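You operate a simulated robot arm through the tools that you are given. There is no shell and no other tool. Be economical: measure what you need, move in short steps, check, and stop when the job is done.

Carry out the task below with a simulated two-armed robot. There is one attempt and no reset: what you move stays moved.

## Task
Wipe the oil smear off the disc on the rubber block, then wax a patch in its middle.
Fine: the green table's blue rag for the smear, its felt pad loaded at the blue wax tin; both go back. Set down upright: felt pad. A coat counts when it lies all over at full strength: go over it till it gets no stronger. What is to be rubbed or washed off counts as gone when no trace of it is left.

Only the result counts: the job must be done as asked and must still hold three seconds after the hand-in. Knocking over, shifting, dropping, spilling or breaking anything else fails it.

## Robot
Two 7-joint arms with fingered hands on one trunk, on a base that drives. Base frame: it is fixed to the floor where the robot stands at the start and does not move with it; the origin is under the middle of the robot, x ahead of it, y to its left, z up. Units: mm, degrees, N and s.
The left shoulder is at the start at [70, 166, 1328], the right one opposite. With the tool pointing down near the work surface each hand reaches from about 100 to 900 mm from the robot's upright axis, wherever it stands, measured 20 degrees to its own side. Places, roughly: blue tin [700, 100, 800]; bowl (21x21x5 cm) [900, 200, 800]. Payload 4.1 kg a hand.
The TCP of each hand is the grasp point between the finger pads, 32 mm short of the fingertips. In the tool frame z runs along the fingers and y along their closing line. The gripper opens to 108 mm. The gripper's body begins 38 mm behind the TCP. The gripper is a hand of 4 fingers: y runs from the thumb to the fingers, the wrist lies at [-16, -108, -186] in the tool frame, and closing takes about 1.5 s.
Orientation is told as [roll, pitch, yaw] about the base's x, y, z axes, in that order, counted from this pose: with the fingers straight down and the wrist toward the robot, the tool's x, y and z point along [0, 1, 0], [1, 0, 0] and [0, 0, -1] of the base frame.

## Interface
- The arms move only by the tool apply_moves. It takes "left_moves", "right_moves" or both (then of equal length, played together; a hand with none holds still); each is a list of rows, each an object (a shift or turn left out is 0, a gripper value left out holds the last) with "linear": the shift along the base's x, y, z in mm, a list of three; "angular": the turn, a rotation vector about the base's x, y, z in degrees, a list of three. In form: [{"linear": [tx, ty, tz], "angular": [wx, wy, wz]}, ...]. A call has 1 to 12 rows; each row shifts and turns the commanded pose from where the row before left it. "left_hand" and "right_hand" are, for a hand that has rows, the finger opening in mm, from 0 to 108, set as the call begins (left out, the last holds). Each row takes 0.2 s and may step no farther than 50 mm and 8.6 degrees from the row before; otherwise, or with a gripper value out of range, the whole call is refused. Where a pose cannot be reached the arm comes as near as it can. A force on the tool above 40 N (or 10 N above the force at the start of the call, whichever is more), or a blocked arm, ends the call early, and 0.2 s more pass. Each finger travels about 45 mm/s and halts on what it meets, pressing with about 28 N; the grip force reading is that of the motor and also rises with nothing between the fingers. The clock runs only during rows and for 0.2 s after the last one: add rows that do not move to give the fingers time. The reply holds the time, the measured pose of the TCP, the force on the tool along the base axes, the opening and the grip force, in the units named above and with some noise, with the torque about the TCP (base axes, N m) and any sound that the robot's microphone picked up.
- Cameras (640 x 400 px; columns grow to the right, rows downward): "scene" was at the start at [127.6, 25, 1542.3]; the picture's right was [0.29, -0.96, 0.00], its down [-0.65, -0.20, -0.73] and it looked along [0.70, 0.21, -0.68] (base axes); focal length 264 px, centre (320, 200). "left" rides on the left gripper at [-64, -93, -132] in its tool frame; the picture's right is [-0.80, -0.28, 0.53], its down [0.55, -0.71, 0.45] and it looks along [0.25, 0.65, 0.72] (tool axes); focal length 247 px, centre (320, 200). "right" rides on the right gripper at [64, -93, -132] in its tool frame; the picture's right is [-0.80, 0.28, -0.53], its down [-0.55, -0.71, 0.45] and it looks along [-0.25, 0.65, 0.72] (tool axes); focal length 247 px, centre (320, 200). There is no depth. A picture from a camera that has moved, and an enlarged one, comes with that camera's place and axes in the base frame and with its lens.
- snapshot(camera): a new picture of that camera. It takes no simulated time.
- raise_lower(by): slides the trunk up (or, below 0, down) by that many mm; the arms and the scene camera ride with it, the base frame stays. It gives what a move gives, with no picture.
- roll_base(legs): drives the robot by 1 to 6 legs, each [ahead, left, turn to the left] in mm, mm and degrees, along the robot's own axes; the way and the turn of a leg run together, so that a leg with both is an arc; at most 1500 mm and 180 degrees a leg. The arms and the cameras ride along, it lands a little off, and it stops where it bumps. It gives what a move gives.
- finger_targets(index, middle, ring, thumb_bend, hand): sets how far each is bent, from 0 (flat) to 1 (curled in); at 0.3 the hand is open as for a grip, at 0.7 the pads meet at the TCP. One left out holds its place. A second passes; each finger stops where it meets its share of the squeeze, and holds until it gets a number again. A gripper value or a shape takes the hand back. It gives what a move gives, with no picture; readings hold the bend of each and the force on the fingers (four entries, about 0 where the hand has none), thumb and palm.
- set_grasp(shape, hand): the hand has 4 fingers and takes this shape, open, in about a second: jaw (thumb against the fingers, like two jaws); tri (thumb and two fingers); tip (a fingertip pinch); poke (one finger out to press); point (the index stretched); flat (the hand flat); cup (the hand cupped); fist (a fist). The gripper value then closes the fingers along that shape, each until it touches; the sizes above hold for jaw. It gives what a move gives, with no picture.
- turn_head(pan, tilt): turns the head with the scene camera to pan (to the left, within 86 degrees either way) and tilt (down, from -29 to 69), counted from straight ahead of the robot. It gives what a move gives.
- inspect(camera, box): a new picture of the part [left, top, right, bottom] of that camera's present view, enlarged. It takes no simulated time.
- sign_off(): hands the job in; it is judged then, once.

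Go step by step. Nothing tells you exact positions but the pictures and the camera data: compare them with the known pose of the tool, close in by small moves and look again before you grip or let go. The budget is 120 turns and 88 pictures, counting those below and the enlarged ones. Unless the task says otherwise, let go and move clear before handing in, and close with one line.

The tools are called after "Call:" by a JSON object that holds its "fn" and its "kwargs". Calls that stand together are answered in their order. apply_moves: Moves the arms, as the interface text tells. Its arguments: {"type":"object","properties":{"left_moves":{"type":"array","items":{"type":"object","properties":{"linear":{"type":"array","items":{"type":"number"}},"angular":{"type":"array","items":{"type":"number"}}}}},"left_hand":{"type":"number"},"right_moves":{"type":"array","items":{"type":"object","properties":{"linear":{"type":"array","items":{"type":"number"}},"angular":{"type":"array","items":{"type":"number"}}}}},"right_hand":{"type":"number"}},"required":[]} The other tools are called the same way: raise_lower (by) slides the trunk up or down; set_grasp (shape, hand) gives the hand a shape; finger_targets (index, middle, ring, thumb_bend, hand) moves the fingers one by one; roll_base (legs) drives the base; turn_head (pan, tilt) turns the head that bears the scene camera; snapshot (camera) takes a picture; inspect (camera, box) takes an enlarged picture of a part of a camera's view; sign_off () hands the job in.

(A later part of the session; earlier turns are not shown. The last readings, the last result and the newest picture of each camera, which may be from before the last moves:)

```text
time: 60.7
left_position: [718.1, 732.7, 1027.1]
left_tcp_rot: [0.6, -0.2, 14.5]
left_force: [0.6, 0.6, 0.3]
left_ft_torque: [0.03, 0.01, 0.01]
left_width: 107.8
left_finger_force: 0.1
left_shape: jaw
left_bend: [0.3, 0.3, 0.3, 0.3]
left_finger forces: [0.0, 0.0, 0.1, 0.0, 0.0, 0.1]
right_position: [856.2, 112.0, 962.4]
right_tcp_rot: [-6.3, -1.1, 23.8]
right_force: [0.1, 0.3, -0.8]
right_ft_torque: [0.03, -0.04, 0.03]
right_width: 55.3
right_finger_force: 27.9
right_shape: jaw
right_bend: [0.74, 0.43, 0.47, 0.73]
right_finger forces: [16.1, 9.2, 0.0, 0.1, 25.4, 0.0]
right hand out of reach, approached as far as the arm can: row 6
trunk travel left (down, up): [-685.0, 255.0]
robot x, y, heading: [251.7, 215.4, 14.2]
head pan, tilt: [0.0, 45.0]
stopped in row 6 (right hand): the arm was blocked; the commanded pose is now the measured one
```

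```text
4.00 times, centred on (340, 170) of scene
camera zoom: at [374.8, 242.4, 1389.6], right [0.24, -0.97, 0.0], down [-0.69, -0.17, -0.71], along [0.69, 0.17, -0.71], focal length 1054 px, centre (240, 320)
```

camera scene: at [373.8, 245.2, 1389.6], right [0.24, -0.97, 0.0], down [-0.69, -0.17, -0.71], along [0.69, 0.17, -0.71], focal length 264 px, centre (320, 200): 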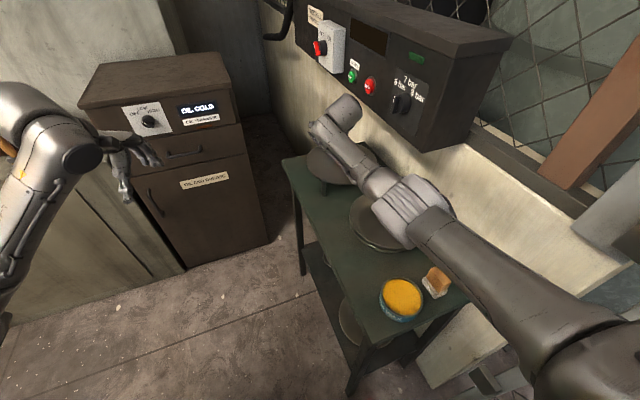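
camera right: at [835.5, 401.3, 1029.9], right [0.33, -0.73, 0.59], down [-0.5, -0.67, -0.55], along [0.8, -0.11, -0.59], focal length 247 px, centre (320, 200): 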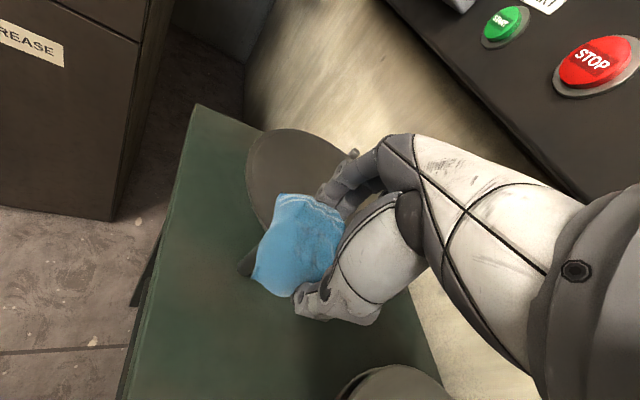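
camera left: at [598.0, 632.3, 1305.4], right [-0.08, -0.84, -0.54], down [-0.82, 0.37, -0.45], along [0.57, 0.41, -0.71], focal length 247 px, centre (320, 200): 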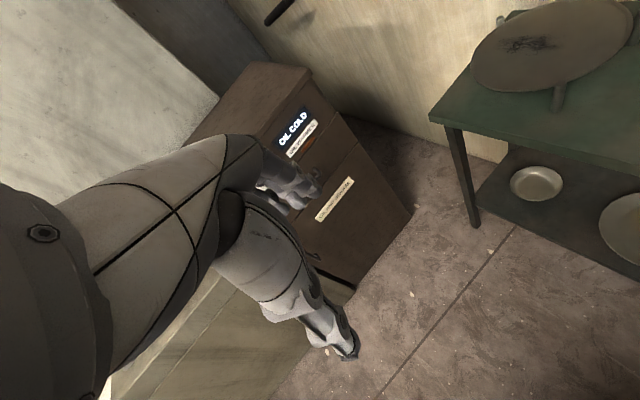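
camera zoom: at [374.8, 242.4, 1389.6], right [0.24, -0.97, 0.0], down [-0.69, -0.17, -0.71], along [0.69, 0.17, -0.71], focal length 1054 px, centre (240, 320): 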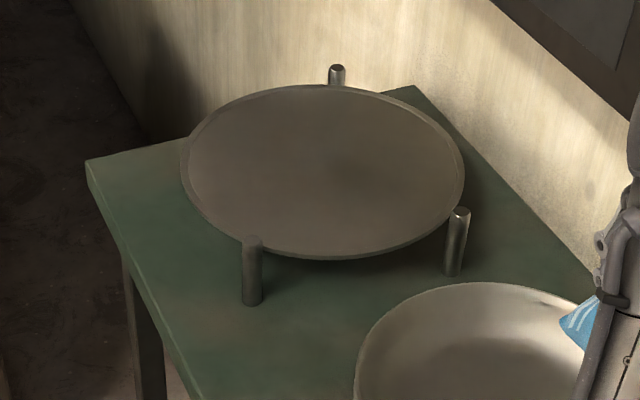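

The disc looks clean. One tighter look for traces before returning the rag.

Call:
{"fn": "inspect", "kwargs": {"camera": "scene", "box": [324, 138, 398, 186]}}

Call:
{"fn": "snapshot", "kwargs": {"camera": "scene"}}

```text
8.33 times, centred on (361, 162) of scene
camera zoom: at [374.8, 242.4, 1389.6], right [0.24, -0.97, 0.0], down [-0.69, -0.17, -0.71], along [0.69, 0.17, -0.71], focal length 2197 px, centre (-22, 517)
```

zoom: 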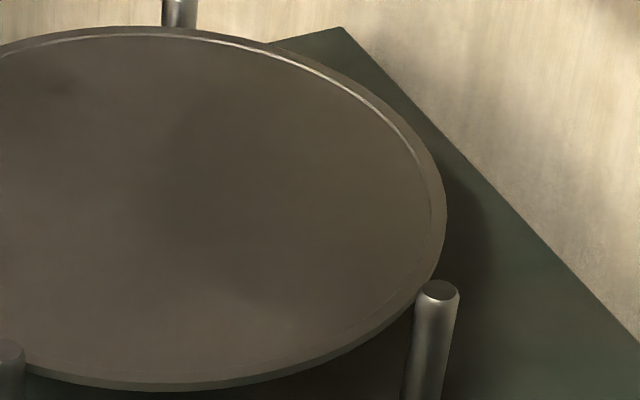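

```text
40 pictures are left
camera scene: at [374.8, 242.4, 1389.6], right [0.24, -0.97, 0.0], down [-0.69, -0.17, -0.71], along [0.69, 0.17, -0.71], focal length 264 px, centre (320, 200)
```

scene: 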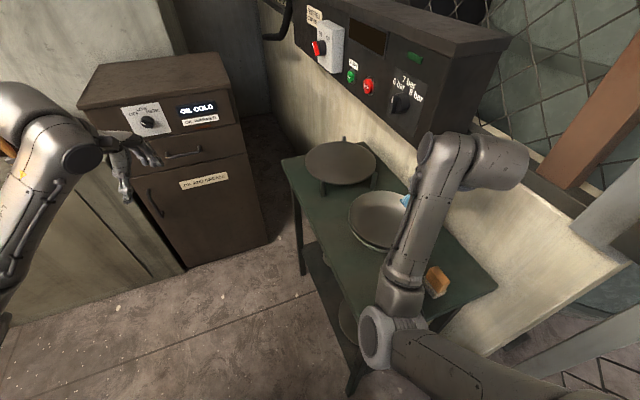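

The disc is clean. The wrist is now folded near the wall, so I move it off, restore the earlier trunk height and base spot where the rag pick-up worked, and return the rag there.

Call:
{"fn": "apply_moves", "kwargs": {"right_moves": [{"linear": [-15, 25, 0], "angular": [3, 0, 0]}, {"linear": [-15, 30, 0], "angular": [3, 0, -3]}, {"linear": [-15, 30, 0], "angular": [0, 0, -3]}, {}]}}

Call:
{"fn": "raise_lower", "kwargs": {"by": 150}}

Call:
{"fn": "roll_base", "kwargs": {"legs": [[-50, 0, 0]]}}

```text
time: 61.5
left_position: [716.6, 735.9, 1024.7]
left_tcp_rot: [0.5, -0.2, 14.5]
left_force: [0.0, 1.4, 0.5]
left_ft_torque: [-0.02, 0.0, -0.02]
left_width: 107.6
left_finger_force: 0.1
left_shape: jaw
left_bend: [0.3, 0.3, 0.3, 0.3]
left_finger forces: [0.0, 0.0, 0.0, 0.1, 0.0, 0.0]
right_position: [845.3, 123.1, 978.9]
right_tcp_rot: [-9.6, -5.9, 14.6]
right_force: [-0.7, 0.3, -0.7]
right_ft_torque: [0.0, -0.02, 0.01]
right_width: 55.1
right_finger_force: 28.2
right_shape: jaw
right_bend: [0.74, 0.43, 0.47, 0.73]
right_finger forces: [16.1, 9.2, 0.0, 0.0, 25.3, 0.1]
trunk travel left (down, up): [-685.0, 255.0]
robot x, y, heading: [246.9, 210.5, 13.9]
head pan, tilt: [0.0, 45.0]
stopped in row 3 (right hand): the arm was blocked; the commanded pose is now the measured one
```

```text
time: 63.2
left_position: [716.7, 734.6, 1176.4]
left_tcp_rot: [0.5, -0.1, 14.4]
left_force: [-0.3, -0.6, 0.1]
left_ft_torque: [-0.05, -0.01, 0.0]
left_width: 107.8
left_finger_force: 0.0
left_shape: jaw
left_bend: [0.3, 0.3, 0.3, 0.3]
left_finger forces: [0.1, 0.0, 0.0, 0.0, 0.0, 0.0]
right_position: [846.6, 123.1, 1129.3]
right_tcp_rot: [-9.4, -5.8, 14.6]
right_force: [0.2, 0.3, 0.0]
right_ft_torque: [0.02, 0.02, 0.0]
right_width: 55.0
right_finger_force: 28.2
right_shape: jaw
right_bend: [0.74, 0.43, 0.47, 0.73]
right_finger forces: [16.0, 9.2, 0.0, 0.0, 25.3, 0.0]
trunk travel left (down, up): [-835.0, 105.0]
robot x, y, heading: [249.7, 212.8, 14.1]
head pan, tilt: [0.0, 45.0]
```

```text
time: 64.1
left_position: [671.8, 722.6, 1173.4]
left_tcp_rot: [0.5, -0.1, 14.3]
left_force: [0.8, -0.2, -0.1]
left_ft_torque: [-0.03, -0.01, 0.01]
left_width: 107.9
left_finger_force: 0.0
left_shape: jaw
left_bend: [0.3, 0.3, 0.3, 0.3]
left_finger forces: [0.1, 0.0, 0.1, 0.0, 0.0, 0.0]
right_position: [801.7, 111.6, 1127.3]
right_tcp_rot: [-9.4, -5.7, 14.8]
right_force: [0.6, 0.5, -1.6]
right_ft_torque: [0.04, 0.04, -0.01]
right_width: 55.1
right_finger_force: 27.5
right_shape: jaw
right_bend: [0.74, 0.43, 0.47, 0.73]
right_finger forces: [16.0, 9.3, 0.0, 0.0, 25.3, 0.0]
trunk travel left (down, up): [-835.0, 105.0]
robot x, y, heading: [202.0, 201.2, 13.9]
head pan, tilt: [0.0, 45.0]
```

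Call:
{"fn": "apply_moves", "kwargs": {"right_moves": [{"linear": [0, 0, -15], "angular": [4, 3, 3]}, {"linear": [0, 0, -20], "angular": [4, 3, 3]}, {"linear": [0, 0, -25], "angular": [1, 0, 2]}, {"linear": [0, 0, -30]}, {"linear": [0, -10, -30]}, {}]}}

```text
time: 65.5
left_position: [668.6, 722.3, 1175.8]
left_tcp_rot: [0.4, -0.2, 14.4]
left_force: [0.3, 0.8, -0.1]
left_ft_torque: [-0.02, 0.0, -0.01]
left_width: 107.8
left_finger_force: 0.1
left_shape: jaw
left_bend: [0.3, 0.3, 0.3, 0.3]
left_finger forces: [0.1, 0.1, 0.1, 0.0, 0.1, 0.0]
right_position: [804.0, 94.0, 1018.5]
right_tcp_rot: [-0.5, -3.8, 21.7]
right_force: [0.9, 0.5, -1.2]
right_ft_torque: [0.0, 0.02, 0.01]
right_width: 55.1
right_finger_force: 28.6
right_shape: jaw
right_bend: [0.74, 0.43, 0.47, 0.73]
right_finger forces: [16.0, 9.2, 0.0, 0.0, 25.2, 0.0]
trunk travel left (down, up): [-835.0, 105.0]
robot x, y, heading: [201.2, 200.0, 14.1]
head pan, tilt: [0.0, 45.0]
```

Call:
{"fn": "apply_moves", "kwargs": {"right_moves": [{"linear": [-13, -30, -25], "angular": [0, 2, 0]}, {"linear": [-13, -30, -25], "angular": [0, 1.5, 0]}, {"linear": [-12, -38, -25]}, {"linear": [6, 0, -15], "angular": [0, 0, 5]}, {"linear": [6, 0, -15], "angular": [0, 0, 5]}, {}]}}

Call:
{"fn": "turn_head", "kwargs": {"pan": -25, "tilt": 45}}

Call:
{"fn": "inspect", "kwargs": {"camera": "scene", "box": [280, 150, 440, 310]}}

Call:
{"fn": "snapshot", "kwargs": {"camera": "right"}}

```text
time: 66.9
left_position: [666.1, 723.8, 1175.2]
left_tcp_rot: [0.4, -0.2, 14.2]
left_force: [-1.0, -0.4, -0.4]
left_ft_torque: [0.03, -0.01, -0.02]
left_width: 107.7
left_finger_force: 0.0
left_shape: jaw
left_bend: [0.3, 0.3, 0.3, 0.3]
left_finger forces: [0.0, 0.0, 0.0, 0.0, 0.0, 0.0]
right_position: [768.8, 2.3, 906.7]
right_tcp_rot: [2.0, 0.3, 32.0]
right_force: [-0.2, 0.5, -0.6]
right_ft_torque: [0.01, 0.03, -0.03]
right_width: 55.2
right_finger_force: 27.6
right_shape: jaw
right_bend: [0.74, 0.43, 0.47, 0.73]
right_finger forces: [16.1, 9.0, 0.0, 0.0, 25.1, 0.1]
trunk travel left (down, up): [-835.0, 105.0]
robot x, y, heading: [199.6, 199.4, 13.9]
head pan, tilt: [0.0, 45.0]
```

```text
time: 67.8
left_position: [667.5, 724.3, 1175.0]
left_tcp_rot: [0.3, -0.2, 14.3]
left_force: [1.3, -0.1, 0.8]
left_ft_torque: [0.0, -0.02, 0.03]
left_width: 108.0
left_finger_force: 0.0
left_shape: jaw
left_bend: [0.3, 0.3, 0.3, 0.3]
left_finger forces: [0.0, 0.0, 0.0, 0.0, 0.0, 0.0]
right_position: [768.9, 2.7, 905.8]
right_tcp_rot: [2.3, 0.3, 31.9]
right_force: [0.8, -0.1, -0.2]
right_ft_torque: [-0.01, 0.0, -0.01]
right_width: 55.2
right_finger_force: 27.6
right_shape: jaw
right_bend: [0.74, 0.43, 0.47, 0.73]
right_finger forces: [16.0, 9.1, 0.0, 0.0, 25.2, 0.1]
trunk travel left (down, up): [-835.0, 105.0]
robot x, y, heading: [199.0, 201.0, 13.6]
head pan, tilt: [-25.0, 45.0]
```

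```text
2.50 times, centred on (360, 230) of scene
camera zoom: at [324.9, 201.1, 1539.8], right [-0.19, -0.98, 0.0], down [-0.69, 0.13, -0.71], along [0.7, -0.14, -0.71], focal length 659 px, centre (220, 125)
```

zoom: 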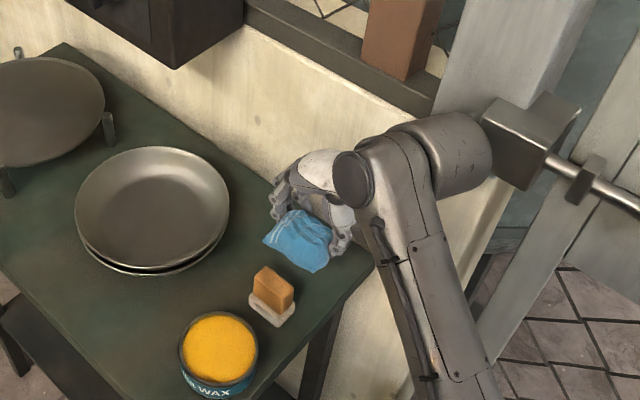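

```text
38 pictures are left
camera right: at [659.6, 4.8, 1040.8], right [0.67, -0.54, 0.5], down [-0.32, -0.83, -0.46], along [0.67, 0.15, -0.73], focal length 247 px, centre (320, 200)
```

right: 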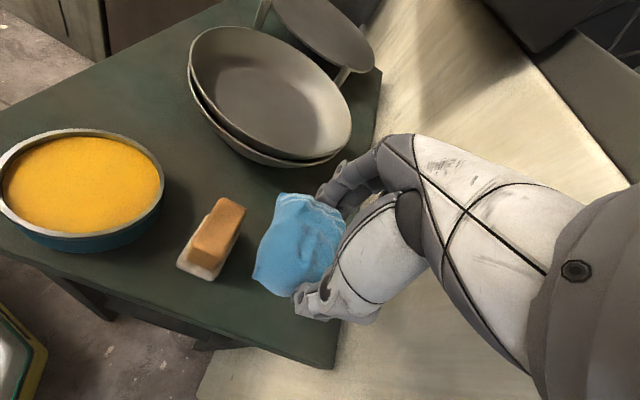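

I lower the rag back to its place.

Call:
{"fn": "apply_moves", "kwargs": {"right_moves": [{"linear": [4, -3, -25], "angular": [-2, 0, 0]}, {"linear": [4, -3, -25]}, {"linear": [0, 0, -14]}, {"linear": [0, 0, -4]}, {}]}}

Call:
{"fn": "apply_moves", "kwargs": {"right_moves": [{"linear": [0, 0, -2]}, {}]}}

```text
time: 69.0
left_position: [669.5, 722.2, 1176.1]
left_tcp_rot: [0.5, -0.2, 14.3]
left_force: [0.8, 0.1, -0.5]
left_ft_torque: [0.03, 0.01, 0.03]
left_width: 108.1
left_finger_force: 0.0
left_shape: jaw
left_bend: [0.3, 0.3, 0.3, 0.3]
left_finger forces: [0.0, 0.0, 0.1, 0.0, 0.0, 0.0]
right_position: [779.0, -4.1, 836.6]
right_tcp_rot: [0.7, 1.4, 32.0]
right_force: [-1.5, 0.2, 2.6]
right_ft_torque: [0.03, -0.08, 0.01]
right_width: 55.0
right_finger_force: 28.4
right_shape: jaw
right_bend: [0.74, 0.43, 0.47, 0.73]
right_finger forces: [15.7, 9.6, 0.0, 0.0, 26.0, 0.1]
trunk travel left (down, up): [-835.0, 105.0]
robot x, y, heading: [197.5, 201.2, 13.8]
head pan, tilt: [-25.0, 45.0]
```

```text
time: 69.6
left_position: [669.5, 722.7, 1175.7]
left_tcp_rot: [0.5, -0.2, 14.3]
left_force: [0.3, 0.2, -0.5]
left_ft_torque: [-0.03, 0.01, 0.02]
left_width: 108.1
left_finger_force: 0.1
left_shape: jaw
left_bend: [0.3, 0.3, 0.3, 0.3]
left_finger forces: [0.1, 0.1, 0.0, 0.0, 0.0, 0.0]
right_position: [778.8, -5.0, 835.7]
right_tcp_rot: [0.6, 1.3, 31.9]
right_force: [-0.7, -0.7, 9.0]
right_ft_torque: [0.13, -0.28, -0.02]
right_width: 54.8
right_finger_force: 27.6
right_shape: jaw
right_bend: [0.74, 0.43, 0.47, 0.73]
right_finger forces: [16.2, 9.8, 0.0, 0.0, 26.8, 0.1]
trunk travel left (down, up): [-835.0, 105.0]
robot x, y, heading: [200.2, 196.1, 14.1]
head pan, tilt: [-25.0, 45.0]
```

On the table. I open, wait, then rise slowly and move off the wall.

Call:
{"fn": "apply_moves", "kwargs": {"right_moves": [{}, {}, {}, {}, {}, {}, {}, {}, {"linear": [0, 0, 15]}, {"linear": [0, 0, 25]}, {"linear": [-3, 10, 25]}, {}], "right_hand": 108}}

Call:
{"fn": "snapshot", "kwargs": {"camera": "right"}}

```text
time: 72.2
left_position: [667.2, 718.3, 1179.5]
left_tcp_rot: [0.6, -0.2, 14.2]
left_force: [0.4, -1.1, 0.8]
left_ft_torque: [0.04, -0.02, -0.02]
left_width: 107.8
left_finger_force: 0.0
left_shape: jaw
left_bend: [0.3, 0.3, 0.3, 0.3]
left_finger forces: [0.0, 0.1, 0.0, 0.0, 0.1, 0.0]
right_position: [775.5, 2.4, 902.8]
right_tcp_rot: [0.5, 1.1, 31.7]
right_force: [0.1, 0.1, 0.2]
right_ft_torque: [0.02, -0.03, 0.0]
right_width: 107.8
right_finger_force: 0.0
right_shape: jaw
right_bend: [0.3, 0.3, 0.3, 0.3]
right_finger forces: [0.0, 0.0, 0.1, 0.0, 0.0, 0.1]
trunk travel left (down, up): [-835.0, 105.0]
robot x, y, heading: [196.4, 198.1, 14.1]
head pan, tilt: [-25.0, 45.0]
```

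```text
37 pictures are left
camera right: at [664.7, 9.8, 1037.1], right [0.67, -0.53, 0.52], down [-0.32, -0.84, -0.44], along [0.67, 0.13, -0.73], focal length 247 px, centre (320, 200)
```

right: 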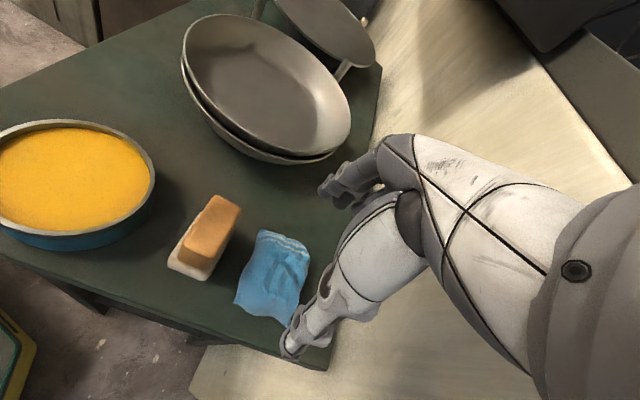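

The rag is back in its place. Next is the felt pad, so I zoom on it for its orientation and height.

Call:
{"fn": "inspect", "kwargs": {"camera": "right", "box": [140, 170, 280, 300]}}

Call:
{"fn": "inspect", "kwargs": {"camera": "scene", "box": [310, 220, 390, 290]}}

```text
3.08 times, centred on (210, 235) of right
camera zoom: at [664.7, 9.8, 1037.1], right [0.67, -0.53, 0.52], down [-0.32, -0.84, -0.44], along [0.67, 0.13, -0.73], focal length 760 px, centre (658, 92)
```

zoom: 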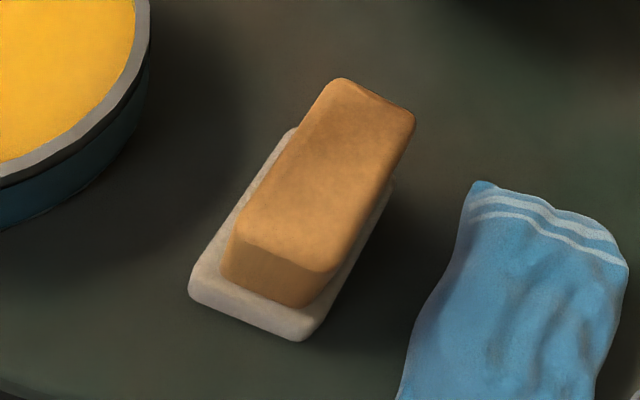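

```text
5.71 times, centred on (350, 255) of scene
camera zoom: at [322.2, 194.6, 1541.0], right [-0.19, -0.98, 0.0], down [-0.69, 0.14, -0.71], along [0.7, -0.13, -0.71], focal length 1506 px, centre (149, -114)
```

zoom: 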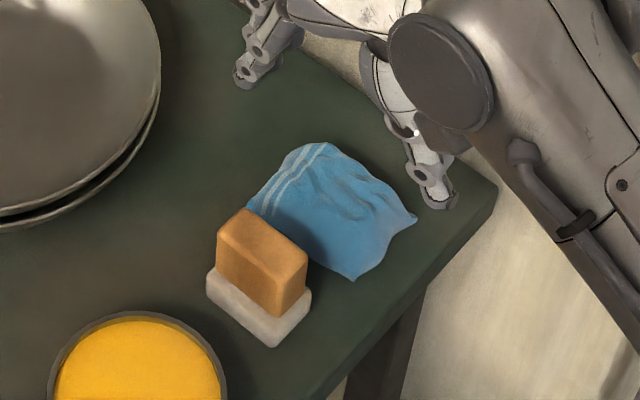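

The pad handle is centred at about (733, 61), 46 by 22 mm, lined up at 36°, with its top at about z 842. I move over it at yaw 36 and come down partway.

Call:
{"fn": "apply_moves", "kwargs": {"right_moves": [{"linear": [-14, 20, 5], "angular": [0, -1, 2]}, {"linear": [-14, 20, 0], "angular": [0, 0, 2]}, {"linear": [-14, 19, 0]}, {"linear": [0, 0, -20]}, {"linear": [0, 0, -20]}, {}], "right_hand": 100}}

Call:
{"fn": "snapshot", "kwargs": {"camera": "right"}}

Call:
{"fn": "inspect", "kwargs": {"camera": "scene", "box": [290, 190, 400, 290]}}

```text
time: 73.6
left_position: [668.1, 723.5, 1175.0]
left_tcp_rot: [0.5, -0.2, 14.4]
left_force: [0.1, 0.9, -0.1]
left_ft_torque: [-0.02, 0.01, 0.01]
left_width: 107.5
left_finger_force: 0.0
left_shape: jaw
left_bend: [0.3, 0.3, 0.3, 0.3]
left_finger forces: [0.1, 0.0, 0.0, 0.0, 0.0, 0.0]
right_position: [734.7, 65.7, 864.0]
right_tcp_rot: [-0.1, 0.6, 35.8]
right_force: [0.5, -0.7, 0.4]
right_ft_torque: [-0.02, -0.04, -0.05]
right_width: 100.2
right_finger_force: 0.1
right_shape: jaw
right_bend: [0.27, 0.31, 0.3, 0.4]
right_finger forces: [0.0, 0.0, 0.1, 0.0, 0.1, 0.0]
trunk travel left (down, up): [-835.0, 105.0]
robot x, y, heading: [202.5, 202.1, 13.8]
head pan, tilt: [-25.0, 45.0]
```

```text
34 pictures are left
camera right: at [622.6, 64.0, 997.0], right [0.7, -0.48, 0.53], down [-0.25, -0.86, -0.44], along [0.67, 0.17, -0.72], focal length 247 px, centre (320, 200)
```

right: 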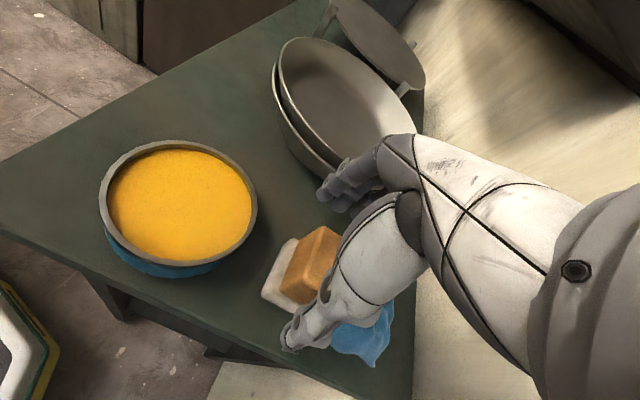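

```text
4.00 times, centred on (345, 240) of scene
camera zoom: at [326.7, 198.7, 1539.6], right [-0.19, -0.98, 0.0], down [-0.69, 0.13, -0.71], along [0.69, -0.13, -0.71], focal length 1054 px, centre (220, 40)
```

zoom: 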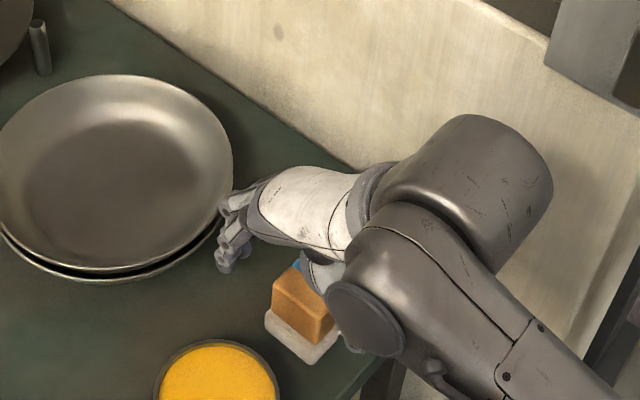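

Nearly aligned; the handle is about 5 mm to the right of the TCP. I correct, go down to grip height and close.

Call:
{"fn": "apply_moves", "kwargs": {"right_moves": [{"linear": [0, -5, -8], "angular": [0, -0.5, 0]}, {"linear": [0, 0, -10]}, {}]}}

Call:
{"fn": "apply_moves", "kwargs": {"right_moves": [{}, {}, {}, {}, {}, {}, {}, {}, {}], "right_hand": 0}}

Call:
{"fn": "snapshot", "kwargs": {"camera": "right"}}

```text
time: 74.4
left_position: [668.9, 722.3, 1176.3]
left_tcp_rot: [0.4, -0.2, 14.3]
left_force: [-0.4, -0.5, 0.8]
left_ft_torque: [0.0, -0.04, -0.01]
left_width: 107.8
left_finger_force: 0.0
left_shape: jaw
left_bend: [0.3, 0.3, 0.3, 0.3]
left_finger forces: [0.0, 0.0, 0.0, 0.0, 0.0, 0.1]
right_position: [733.3, 58.7, 846.8]
right_tcp_rot: [-0.1, 0.0, 35.9]
right_force: [0.0, -0.3, 0.2]
right_ft_torque: [-0.02, 0.03, 0.0]
right_width: 100.1
right_finger_force: 0.1
right_shape: jaw
right_bend: [0.27, 0.31, 0.3, 0.4]
right_finger forces: [0.0, 0.1, 0.0, 0.0, 0.1, 0.1]
trunk travel left (down, up): [-835.0, 105.0]
robot x, y, heading: [201.8, 199.3, 14.0]
head pan, tilt: [-25.0, 45.0]
```

```text
time: 76.4
left_position: [669.0, 722.3, 1176.3]
left_tcp_rot: [0.6, -0.2, 14.3]
left_force: [0.4, 0.3, -0.8]
left_ft_torque: [-0.03, 0.01, -0.03]
left_width: 107.8
left_finger_force: 0.1
left_shape: jaw
left_bend: [0.3, 0.3, 0.3, 0.3]
left_finger forces: [0.0, 0.2, 0.0, 0.1, 0.0, 0.2]
right_position: [733.9, 60.3, 845.0]
right_tcp_rot: [-0.2, 0.1, 35.9]
right_force: [-0.2, 0.3, -0.1]
right_ft_torque: [-0.01, -0.01, 0.0]
right_width: 44.9
right_finger_force: 27.9
right_shape: jaw
right_bend: [0.74, 0.48, 0.52, 0.73]
right_finger forces: [15.1, 8.9, 0.1, 0.0, 23.9, 0.1]
trunk travel left (down, up): [-835.0, 105.0]
robot x, y, heading: [199.2, 200.3, 14.1]
head pan, tilt: [-25.0, 45.0]
```

```text
32 pictures are left
camera right: at [621.3, 58.5, 978.0], right [0.7, -0.48, 0.54], down [-0.25, -0.86, -0.44], along [0.67, 0.18, -0.72], focal length 247 px, centre (320, 200)
```

right: 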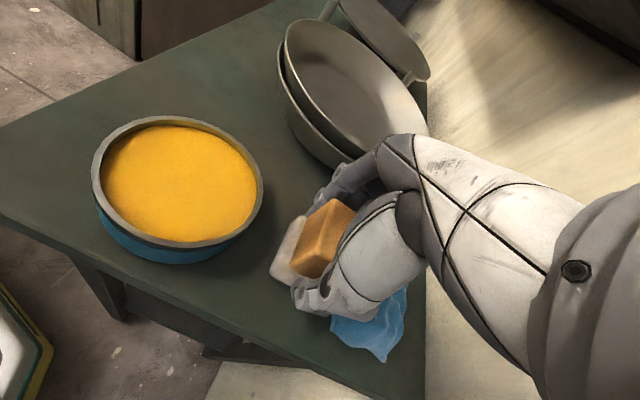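

Pad gripped at 45 mm. I lift it and carry it over the tin at about (666, 133).

Call:
{"fn": "apply_moves", "kwargs": {"right_moves": [{"linear": [0, 0, 15]}, {"linear": [-4, 6, 25]}, {"linear": [-10, 15, 20]}, {"linear": [-18, 18, 5]}, {"linear": [-18, 18, 0]}, {"linear": [-18, 16, 0]}, {}]}}

Call:
{"fn": "snapshot", "kwargs": {"camera": "right"}}

Call:
{"fn": "inspect", "kwargs": {"camera": "scene", "box": [270, 210, 400, 320]}}

```text
time: 78.0
left_position: [669.3, 720.8, 1175.2]
left_tcp_rot: [0.4, 0.0, 14.3]
left_force: [0.1, 0.2, 0.3]
left_ft_torque: [-0.04, 0.03, -0.01]
left_width: 107.8
left_finger_force: 0.0
left_shape: jaw
left_bend: [0.3, 0.3, 0.3, 0.3]
left_finger forces: [0.1, 0.1, 0.1, 0.0, 0.0, 0.1]
right_position: [666.8, 132.7, 911.6]
right_tcp_rot: [-0.3, 0.1, 35.9]
right_force: [1.1, 0.4, -1.3]
right_ft_torque: [0.0, -0.05, 0.0]
right_width: 44.9
right_finger_force: 27.8
right_shape: jaw
right_bend: [0.74, 0.48, 0.52, 0.73]
right_finger forces: [15.1, 8.9, 0.0, 0.1, 23.8, 0.0]
trunk travel left (down, up): [-835.0, 105.0]
robot x, y, heading: [200.6, 199.8, 13.7]
head pan, tilt: [-25.0, 45.0]
```

```text
31 pictures are left
camera right: at [554.0, 131.5, 1044.0], right [0.7, -0.48, 0.53], down [-0.25, -0.86, -0.44], along [0.67, 0.18, -0.72], focal length 247 px, centre (320, 200)
```

right: 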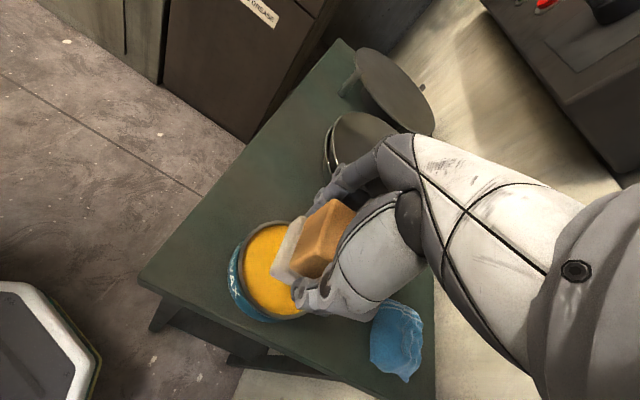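

```text
3.64 times, centred on (335, 265) of scene
camera zoom: at [327.2, 197.8, 1539.6], right [-0.19, -0.98, 0.0], down [-0.69, 0.13, -0.71], along [0.69, -0.13, -0.71], focal length 959 px, centre (266, -36)
```

zoom: 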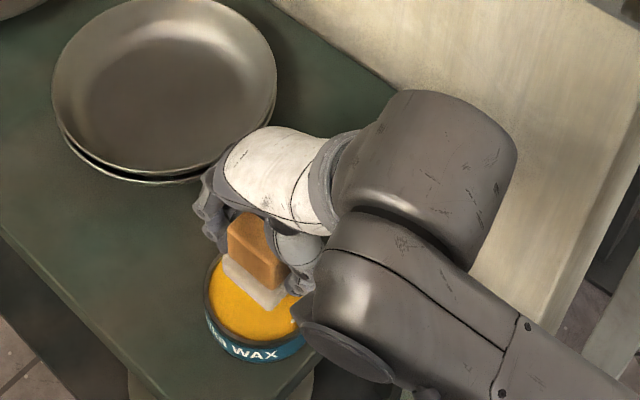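

The pad is centred over the wax. I descend to contact in small steps.

Call:
{"fn": "apply_moves", "kwargs": {"right_moves": [{"linear": [-2, 2, -15]}, {"linear": [0, 0, -9]}, {"linear": [0, 0, -4]}, {}]}}

Call:
{"fn": "apply_moves", "kwargs": {"right_moves": [{"linear": [0, 0, -3]}, {}]}}

Call:
{"fn": "apply_moves", "kwargs": {"right_moves": [{"linear": [0, 0, -3]}, {}]}}

```text
time: 79.0
left_position: [669.0, 721.9, 1175.3]
left_tcp_rot: [0.5, -0.1, 14.2]
left_force: [0.7, 0.5, 0.2]
left_ft_torque: [-0.02, -0.01, 0.02]
left_width: 107.7
left_finger_force: 0.0
left_shape: jaw
left_bend: [0.3, 0.3, 0.3, 0.3]
left_finger forces: [0.0, 0.1, 0.0, 0.1, 0.0, 0.0]
right_position: [665.1, 136.4, 884.0]
right_tcp_rot: [-0.2, 0.1, 35.9]
right_force: [-0.1, 0.8, -0.8]
right_ft_torque: [-0.01, -0.03, 0.0]
right_width: 44.6
right_finger_force: 27.5
right_shape: jaw
right_bend: [0.74, 0.48, 0.52, 0.73]
right_finger forces: [15.0, 8.9, 0.0, 0.0, 23.7, 0.0]
trunk travel left (down, up): [-835.0, 105.0]
robot x, y, heading: [201.7, 199.8, 14.0]
head pan, tilt: [-25.0, 45.0]
```

```text
time: 79.6
left_position: [669.1, 722.1, 1176.3]
left_tcp_rot: [0.5, -0.2, 14.3]
left_force: [-0.3, 0.5, 0.4]
left_ft_torque: [0.02, -0.01, -0.01]
left_width: 107.9
left_finger_force: 0.1
left_shape: jaw
left_bend: [0.3, 0.3, 0.3, 0.3]
left_finger forces: [0.1, 0.0, 0.1, 0.0, 0.1, 0.0]
right_position: [664.7, 136.4, 881.9]
right_tcp_rot: [-0.3, -0.1, 35.9]
right_force: [0.0, 0.2, 7.6]
right_ft_torque: [0.03, -0.1, 0.0]
right_width: 44.9
right_finger_force: 28.1
right_shape: jaw
right_bend: [0.74, 0.48, 0.52, 0.73]
right_finger forces: [15.6, 9.5, 0.0, 0.0, 25.0, 0.1]
trunk travel left (down, up): [-835.0, 105.0]
robot x, y, heading: [204.9, 200.5, 14.1]
head pan, tilt: [-25.0, 45.0]
```

```text
time: 80.2
left_position: [666.6, 722.3, 1177.5]
left_tcp_rot: [0.5, -0.2, 14.3]
left_force: [-1.2, 0.0, -0.7]
left_ft_torque: [-0.01, 0.02, 0.02]
left_width: 107.8
left_finger_force: 0.0
left_shape: jaw
left_bend: [0.3, 0.3, 0.3, 0.3]
left_finger forces: [0.1, 0.0, 0.0, 0.1, 0.0, 0.1]
right_position: [664.0, 135.2, 879.6]
right_tcp_rot: [-0.3, -0.2, 35.8]
right_force: [4.9, -1.9, 26.7]
right_ft_torque: [0.04, -0.23, 0.01]
right_width: 46.3
right_finger_force: 27.4
right_shape: jaw
right_bend: [0.74, 0.48, 0.52, 0.73]
right_finger forces: [18.7, 11.4, 0.1, 0.0, 27.4, 0.0]
trunk travel left (down, up): [-835.0, 105.0]
robot x, y, heading: [200.6, 203.3, 14.1]
head pan, tilt: [-25.0, 45.0]
```

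Firm contact with the wax. I hold briefly, lift, and look.

Call:
{"fn": "apply_moves", "kwargs": {"right_moves": [{"linear": [0, 0, 1.5]}, {}, {}, {"linear": [0, 0, 15]}, {"linear": [0, 0, 25]}, {"linear": [0, 0, 20]}, {}]}}

Call:
{"fn": "inspect", "kwargs": {"camera": "right", "box": [210, 180, 370, 330]}}

Call:
{"fn": "inspect", "kwargs": {"camera": "scene", "box": [290, 220, 390, 310]}}

```text
time: 81.8
left_position: [669.2, 722.2, 1175.5]
left_tcp_rot: [0.6, -0.2, 14.4]
left_force: [0.0, -0.1, 0.6]
left_ft_torque: [-0.04, -0.02, -0.01]
left_width: 108.1
left_finger_force: 0.1
left_shape: jaw
left_bend: [0.3, 0.3, 0.3, 0.3]
left_finger forces: [0.0, 0.0, 0.0, 0.0, 0.0, 0.1]
right_position: [665.0, 136.2, 939.0]
right_tcp_rot: [-0.2, 0.1, 35.8]
right_force: [0.5, 0.5, 0.0]
right_ft_torque: [0.03, 0.01, 0.0]
right_width: 45.7
right_finger_force: 27.8
right_shape: jaw
right_bend: [0.74, 0.48, 0.52, 0.74]
right_finger forces: [16.2, 9.1, 0.0, 0.0, 25.3, 0.1]
trunk travel left (down, up): [-835.0, 105.0]
robot x, y, heading: [200.5, 198.3, 13.7]
head pan, tilt: [-25.0, 45.0]
```

```text
2.67 times, centred on (290, 255) of right
camera zoom: at [551.4, 134.0, 1070.8], right [0.7, -0.48, 0.53], down [-0.25, -0.86, -0.44], along [0.67, 0.18, -0.72], focal length 659 px, centre (400, 53)
```

zoom: 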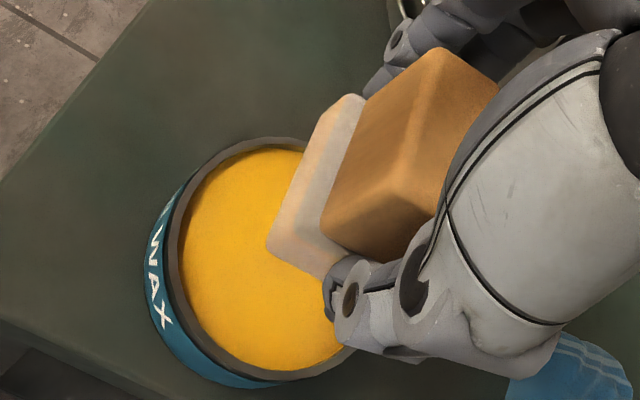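

```text
4.44 times, centred on (340, 265) of scene
camera zoom: at [326.7, 198.0, 1539.6], right [-0.19, -0.98, 0.0], down [-0.69, 0.13, -0.71], along [0.69, -0.13, -0.71], focal length 1172 px, centre (231, -89)
```

zoom: 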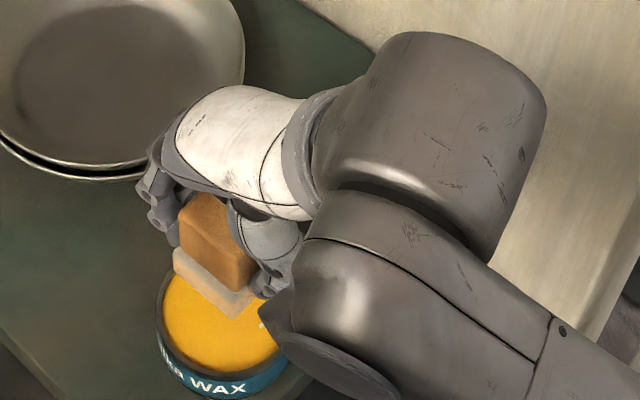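

The felt shows a wax tint. I carry it toward the disc on the earlier route, high over the dishes, then drive ahead and lower the trunk as before.

Call:
{"fn": "apply_moves", "kwargs": {"right_moves": [{"linear": [5, 35, 20], "angular": [0, 0, -3]}, {"linear": [15, 35, 20], "angular": [0, 0, -3]}, {"linear": [25, 30, 20], "angular": [0, 0, -3]}, {"linear": [32, 25, 20], "angular": [0, 0, -3]}, {"linear": [38, 20, 20], "angular": [0, 0, -3]}, {"linear": [38, 15, 20], "angular": [0, 0, -3]}, {"linear": [38, 10, 20], "angular": [0, 0, -3]}, {"linear": [38, 5, 10], "angular": [0, 0, -3]}, {}]}}

Call:
{"fn": "roll_base", "kwargs": {"legs": [[50, 0, 0]]}}

Call:
{"fn": "turn_head", "kwargs": {"pan": 0, "tilt": 45}}

```text
time: 83.8
left_position: [668.9, 722.2, 1175.8]
left_tcp_rot: [0.5, -0.2, 14.3]
left_force: [0.0, 0.7, 1.2]
left_ft_torque: [0.01, 0.02, -0.02]
left_width: 107.8
left_finger_force: 0.0
left_shape: jaw
left_bend: [0.3, 0.3, 0.3, 0.3]
left_finger forces: [0.1, 0.0, 0.0, 0.0, 0.0, 0.1]
right_position: [894.3, 309.4, 1088.5]
right_tcp_rot: [-0.2, 0.1, 11.8]
right_force: [0.3, 0.3, 0.0]
right_ft_torque: [0.03, -0.01, 0.0]
right_width: 45.7
right_finger_force: 28.1
right_shape: jaw
right_bend: [0.74, 0.48, 0.52, 0.74]
right_finger forces: [15.7, 9.1, 0.0, 0.1, 24.7, 0.0]
trunk travel left (down, up): [-835.0, 105.0]
robot x, y, heading: [200.7, 203.1, 14.0]
head pan, tilt: [-25.0, 45.0]
```

```text
time: 84.8
left_position: [712.8, 734.2, 1179.1]
left_tcp_rot: [0.5, -0.4, 14.4]
left_force: [0.6, 0.2, -0.4]
left_ft_torque: [0.01, 0.0, 0.0]
left_width: 107.7
left_finger_force: 0.1
left_shape: jaw
left_bend: [0.3, 0.3, 0.3, 0.3]
left_finger forces: [0.0, 0.1, 0.0, 0.0, 0.0, 0.1]
right_position: [938.4, 320.4, 1091.2]
right_tcp_rot: [-0.1, -0.1, 11.9]
right_force: [-0.8, -0.6, -0.6]
right_ft_torque: [-0.03, -0.01, 0.05]
right_width: 45.6
right_finger_force: 28.0
right_shape: jaw
right_bend: [0.74, 0.48, 0.52, 0.74]
right_finger forces: [15.6, 9.0, 0.0, 0.0, 24.7, 0.0]
trunk travel left (down, up): [-835.0, 105.0]
robot x, y, heading: [248.4, 214.6, 14.3]
head pan, tilt: [-25.0, 45.0]
```

```text
time: 85.6
left_position: [716.2, 734.8, 1175.5]
left_tcp_rot: [0.5, -0.1, 14.4]
left_force: [0.1, 0.6, -0.5]
left_ft_torque: [-0.01, 0.0, -0.02]
left_width: 107.5
left_finger_force: 0.0
left_shape: jaw
left_bend: [0.3, 0.3, 0.3, 0.3]
left_finger forces: [0.1, 0.0, 0.0, 0.1, 0.0, 0.0]
right_position: [941.7, 322.3, 1088.2]
right_tcp_rot: [-0.2, 0.1, 12.0]
right_force: [0.1, 0.9, 0.3]
right_ft_torque: [0.0, 0.02, -0.03]
right_width: 45.6
right_finger_force: 27.8
right_shape: jaw
right_bend: [0.74, 0.48, 0.52, 0.74]
right_finger forces: [15.6, 9.1, 0.1, 0.0, 24.5, 0.1]
trunk travel left (down, up): [-835.0, 105.0]
robot x, y, heading: [250.0, 210.2, 14.1]
head pan, tilt: [0.0, 45.0]
```

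Call:
{"fn": "raise_lower", "kwargs": {"by": -150}}

Call:
{"fn": "apply_moves", "kwargs": {"right_moves": [{"linear": [40, 6, 0]}, {"linear": [40, 6, 0]}, {"linear": [40, 6, -5]}, {"linear": [33, 7, -5]}, {}]}}

Call:
{"fn": "snapshot", "kwargs": {"camera": "right"}}

Call:
{"fn": "snapshot", "kwargs": {"camera": "scene"}}

```text
time: 87.4
left_position: [717.4, 734.2, 1024.5]
left_tcp_rot: [0.5, -0.1, 14.4]
left_force: [-0.2, -0.2, -0.5]
left_ft_torque: [-0.01, 0.01, -0.03]
left_width: 107.9
left_finger_force: 0.1
left_shape: jaw
left_bend: [0.3, 0.3, 0.3, 0.3]
left_finger forces: [0.0, 0.0, 0.1, 0.0, 0.1, 0.0]
right_position: [943.2, 321.8, 937.3]
right_tcp_rot: [-0.1, 0.1, 11.9]
right_force: [0.2, -0.2, 0.2]
right_ft_torque: [0.02, -0.01, -0.03]
right_width: 45.8
right_finger_force: 28.2
right_shape: jaw
right_bend: [0.74, 0.48, 0.52, 0.74]
right_finger forces: [15.6, 9.2, 0.1, 0.1, 24.5, 0.0]
trunk travel left (down, up): [-685.0, 255.0]
robot x, y, heading: [250.5, 212.7, 14.2]
head pan, tilt: [0.0, 45.0]
```

```text
time: 88.6
left_position: [716.6, 734.3, 1025.5]
left_tcp_rot: [0.4, -0.2, 14.4]
left_force: [-1.0, 0.1, 0.3]
left_ft_torque: [0.02, -0.02, 0.0]
left_width: 107.7
left_finger_force: 0.0
left_shape: jaw
left_bend: [0.3, 0.3, 0.3, 0.3]
left_finger forces: [0.1, 0.0, 0.0, 0.0, 0.0, 0.0]
right_position: [1094.1, 346.2, 927.8]
right_tcp_rot: [-0.1, 0.0, 12.0]
right_force: [0.7, 0.9, -0.4]
right_ft_torque: [0.01, -0.02, -0.01]
right_width: 45.6
right_finger_force: 27.8
right_shape: jaw
right_bend: [0.74, 0.48, 0.52, 0.74]
right_finger forces: [15.2, 9.1, 0.0, 0.0, 24.4, 0.0]
trunk travel left (down, up): [-685.0, 255.0]
robot x, y, heading: [244.2, 217.7, 14.1]
head pan, tilt: [0.0, 45.0]
```

```text
27 pictures are left
camera right: at [990.0, 391.6, 1060.1], right [0.44, -0.72, 0.54], down [-0.58, -0.69, -0.45], along [0.69, -0.11, -0.72], focal length 247 px, centre (320, 200)
```

right: 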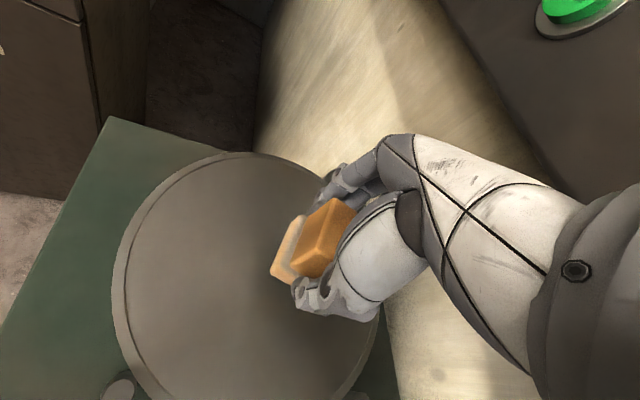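

```text
26 pictures are left
camera scene: at [373.2, 245.2, 1389.7], right [0.24, -0.97, 0.0], down [-0.69, -0.17, -0.71], along [0.69, 0.17, -0.71], focal length 264 px, centre (320, 200)
```

scene: 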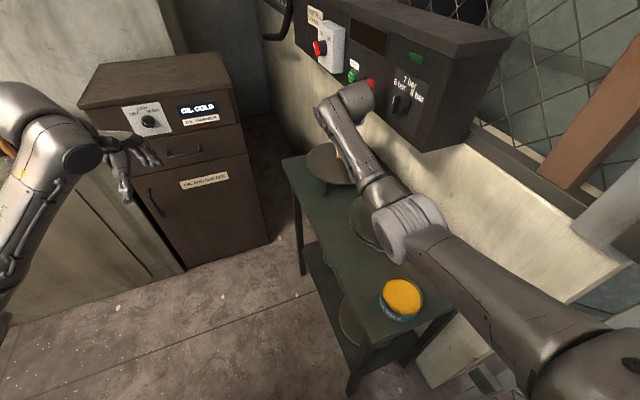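

The pad is over the disc middle, which comes out at (1100, 352). I descend to contact.

Call:
{"fn": "apply_moves", "kwargs": {"right_moves": [{"linear": [5, 5, -12]}, {"linear": [0, 0, -10]}, {"linear": [0, 0, -4]}, {}]}}

Call:
{"fn": "apply_moves", "kwargs": {"right_moves": [{"linear": [0, 0, -3]}, {}]}}

Call:
{"fn": "apply_moves", "kwargs": {"right_moves": [{"linear": [0, 0, -2]}, {}]}}

```text
time: 89.6
left_position: [716.5, 734.6, 1026.2]
left_tcp_rot: [0.5, -0.2, 14.4]
left_force: [0.8, -0.5, 0.3]
left_ft_torque: [-0.01, 0.02, -0.03]
left_width: 108.1
left_finger_force: 0.1
left_shape: jaw
left_bend: [0.3, 0.3, 0.3, 0.3]
left_finger forces: [0.1, 0.0, 0.1, 0.1, 0.0, 0.0]
right_position: [1098.8, 351.8, 902.4]
right_tcp_rot: [-0.2, 0.1, 11.9]
right_force: [0.5, 0.0, -0.8]
right_ft_torque: [0.01, 0.01, 0.0]
right_width: 45.5
right_finger_force: 27.8
right_shape: jaw
right_bend: [0.74, 0.48, 0.52, 0.74]
right_finger forces: [15.2, 9.1, 0.0, 0.1, 24.3, 0.1]
trunk travel left (down, up): [-685.0, 255.0]
robot x, y, heading: [246.2, 212.1, 14.1]
head pan, tilt: [0.0, 45.0]
```

```text
time: 90.2
left_position: [715.3, 734.7, 1025.7]
left_tcp_rot: [0.4, -0.1, 14.4]
left_force: [-0.3, -0.1, 0.0]
left_ft_torque: [0.0, 0.0, -0.01]
left_width: 108.2
left_finger_force: 0.0
left_shape: jaw
left_bend: [0.3, 0.3, 0.3, 0.3]
left_finger forces: [0.0, 0.0, 0.0, 0.0, 0.1, 0.0]
right_position: [1099.4, 352.0, 899.1]
right_tcp_rot: [-0.3, 0.0, 12.0]
right_force: [-1.0, -0.2, -1.4]
right_ft_torque: [0.0, -0.02, 0.0]
right_width: 45.8
right_finger_force: 27.9
right_shape: jaw
right_bend: [0.74, 0.48, 0.52, 0.74]
right_finger forces: [15.3, 9.1, 0.0, 0.0, 24.3, 0.1]
trunk travel left (down, up): [-685.0, 255.0]
robot x, y, heading: [246.5, 213.6, 14.1]
head pan, tilt: [0.0, 45.0]
```

```text
time: 90.8
left_position: [715.6, 735.1, 1024.7]
left_tcp_rot: [0.6, -0.3, 14.4]
left_force: [-0.2, -0.5, 0.3]
left_ft_torque: [0.02, -0.01, -0.03]
left_width: 107.8
left_finger_force: 0.1
left_shape: jaw
left_bend: [0.3, 0.3, 0.3, 0.3]
left_finger forces: [0.0, 0.0, 0.0, 0.1, 0.0, 0.1]
right_position: [1100.7, 350.5, 898.7]
right_tcp_rot: [-0.2, 0.0, 12.0]
right_force: [-0.2, 0.1, 4.2]
right_ft_torque: [-0.02, -0.07, 0.0]
right_width: 45.6
right_finger_force: 28.6
right_shape: jaw
right_bend: [0.74, 0.48, 0.52, 0.74]
right_finger forces: [15.7, 9.4, 0.0, 0.0, 25.0, 0.0]
trunk travel left (down, up): [-685.0, 255.0]
robot x, y, heading: [244.0, 212.5, 14.1]
head pan, tilt: [0.0, 45.0]
```

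Contact at 4 N. I press slightly more and rub small strokes around the middle.

Call:
{"fn": "apply_moves", "kwargs": {"right_moves": [{"linear": [-6, -1, -1]}, {"linear": [-8, -2, 0]}, {"linear": [2, -9, 0]}, {"linear": [10, 2, 0]}, {"linear": [10, 2, 0]}, {"linear": [8, 2, 0]}, {"linear": [-2, 9, 0]}, {"linear": [-10, -2, 0]}, {"linear": [-10, -2, 0]}, {"linear": [-8, -2, 0]}, {"linear": [-2, 9, 0]}, {"linear": [10, 2, 0]}]}}

Call:
{"fn": "apply_moves", "kwargs": {"right_moves": [{"linear": [10, 2, 0]}, {"linear": [8, 2, 0]}, {"linear": [2, -9, 0]}, {"linear": [-10, -2, 0]}, {"linear": [-10, -2, 0]}, {"linear": [-8, -2, 0]}, {"linear": [2, -9, 0]}, {"linear": [10, 2, 0]}, {"linear": [10, 2, 0]}, {"linear": [8, 2, 0]}, {"linear": [-12, 8, 0]}, {}]}}

Call:
{"fn": "apply_moves", "kwargs": {"right_moves": [{"linear": [0, 0, 10]}, {"linear": [0, 0, 20]}, {"linear": [-30, -5, 20]}, {"linear": [-40, -5, 0]}, {"linear": [-40, -5, 0]}, {}]}}

Call:
{"fn": "snapshot", "kwargs": {"camera": "right"}}

```text
time: 93.4
left_position: [714.1, 734.5, 1026.3]
left_tcp_rot: [0.5, -0.3, 14.5]
left_force: [-0.7, 0.7, -0.7]
left_ft_torque: [-0.02, 0.02, -0.03]
left_width: 107.9
left_finger_force: 0.0
left_shape: jaw
left_bend: [0.3, 0.3, 0.3, 0.3]
left_finger forces: [0.0, 0.1, 0.1, 0.0, 0.0, 0.1]
right_position: [1092.5, 360.7, 897.3]
right_tcp_rot: [-0.2, 0.0, 12.0]
right_force: [-4.3, -1.1, 12.3]
right_ft_torque: [-0.04, 0.04, 0.0]
right_width: 45.9
right_finger_force: 27.9
right_shape: jaw
right_bend: [0.74, 0.48, 0.52, 0.74]
right_finger forces: [15.5, 9.1, 0.1, 0.0, 29.5, 0.0]
trunk travel left (down, up): [-685.0, 255.0]
robot x, y, heading: [247.8, 212.5, 14.3]
head pan, tilt: [0.0, 45.0]
```

```text
time: 96.0
left_position: [715.1, 734.3, 1026.6]
left_tcp_rot: [0.5, -0.2, 14.4]
left_force: [-0.3, -0.2, -0.9]
left_ft_torque: [-0.01, 0.01, -0.03]
left_width: 107.8
left_finger_force: 0.1
left_shape: jaw
left_bend: [0.3, 0.3, 0.3, 0.3]
left_finger forces: [0.0, 0.1, 0.0, 0.1, 0.0, 0.0]
right_position: [1103.7, 353.3, 897.6]
right_tcp_rot: [-0.2, 0.0, 11.9]
right_force: [2.3, -1.6, 8.5]
right_ft_torque: [0.01, -0.12, 0.0]
right_width: 45.7
right_finger_force: 28.3
right_shape: jaw
right_bend: [0.74, 0.48, 0.52, 0.74]
right_finger forces: [17.1, 10.2, 0.1, 0.0, 26.5, 0.0]
trunk travel left (down, up): [-685.0, 255.0]
robot x, y, heading: [246.1, 211.6, 13.8]
head pan, tilt: [0.0, 45.0]
```

```text
time: 97.4
left_position: [716.7, 733.7, 1026.5]
left_tcp_rot: [0.4, 0.0, 14.4]
left_force: [1.2, 0.0, -1.0]
left_ft_torque: [0.01, 0.02, 0.02]
left_width: 107.6
left_finger_force: 0.1
left_shape: jaw
left_bend: [0.3, 0.3, 0.3, 0.3]
left_finger forces: [0.1, 0.0, 0.1, 0.0, 0.0, 0.0]
right_position: [990.7, 335.5, 944.5]
right_tcp_rot: [-0.2, 0.2, 11.9]
right_force: [-0.2, -0.1, -0.7]
right_ft_torque: [0.0, -0.03, 0.01]
right_width: 45.6
right_finger_force: 27.7
right_shape: jaw
right_bend: [0.74, 0.48, 0.52, 0.74]
right_finger forces: [15.9, 9.3, 0.1, 0.0, 25.2, 0.0]
trunk travel left (down, up): [-685.0, 255.0]
robot x, y, heading: [248.1, 211.2, 14.1]
head pan, tilt: [0.0, 45.0]
```

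```text
25 pictures are left
camera right: at [887.3, 380.7, 1076.8], right [0.44, -0.72, 0.53], down [-0.58, -0.69, -0.44], along [0.69, -0.11, -0.72], focal length 247 px, centre (320, 200)
```

right: 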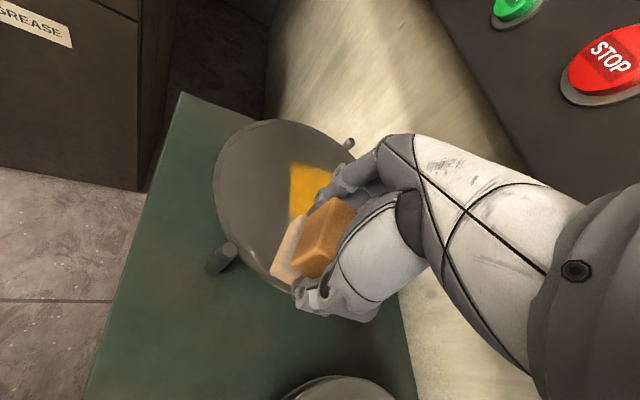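

A yellow wax patch lies in the middle. I zoom to check its evenness.

Call:
{"fn": "inspect", "kwargs": {"camera": "right", "box": [250, 120, 380, 230]}}

```text
3.64 times, centred on (315, 175) of right
camera zoom: at [887.3, 380.7, 1076.8], right [0.44, -0.72, 0.53], down [-0.58, -0.69, -0.44], along [0.69, -0.11, -0.72], focal length 898 px, centre (338, 291)
```

zoom: 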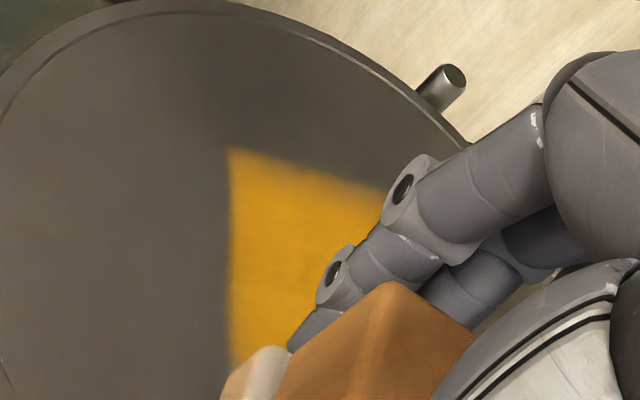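

The wax seems to fill a defined square area. I pull the arm aside to see the whole patch from the head camera.

Call:
{"fn": "apply_moves", "kwargs": {"right_moves": [{"linear": [-35, -25, 10], "angular": [0, 0, 2]}, {"linear": [-30, -35, 10], "angular": [0, 0, 3]}, {"linear": [-25, -40, 0], "angular": [0, 0, 4]}, {"linear": [-20, -30, 0], "angular": [0, 0, 3]}, {}]}}

Call:
{"fn": "inspect", "kwargs": {"camera": "scene", "box": [320, 134, 400, 190]}}

```text
time: 98.6
left_position: [716.3, 735.5, 1025.4]
left_tcp_rot: [0.5, -0.2, 14.4]
left_force: [-0.1, -0.4, 0.2]
left_ft_torque: [-0.02, 0.01, -0.02]
left_width: 107.9
left_finger_force: 0.1
left_shape: jaw
left_bend: [0.3, 0.3, 0.3, 0.3]
left_finger forces: [0.0, 0.0, 0.1, 0.0, 0.0, 0.1]
right_position: [884.0, 209.9, 965.3]
right_tcp_rot: [-0.2, 0.1, 24.0]
right_force: [0.7, -0.7, -0.5]
right_ft_torque: [0.01, 0.0, 0.02]
right_width: 45.2
right_finger_force: 28.5
right_shape: jaw
right_bend: [0.74, 0.48, 0.52, 0.74]
right_finger forces: [15.8, 9.1, 0.1, 0.0, 25.0, 0.1]
trunk travel left (down, up): [-685.0, 255.0]
robot x, y, heading: [249.9, 213.1, 14.1]
head pan, tilt: [0.0, 45.0]
```

```text
7.14 times, centred on (360, 162) of scene
camera zoom: at [374.0, 246.2, 1389.5], right [0.24, -0.97, 0.0], down [-0.69, -0.17, -0.71], along [0.69, 0.17, -0.71], focal length 1883 px, centre (34, 471)
```

zoom: 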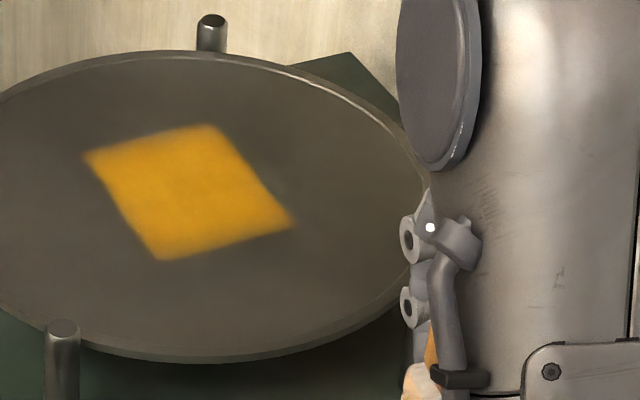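

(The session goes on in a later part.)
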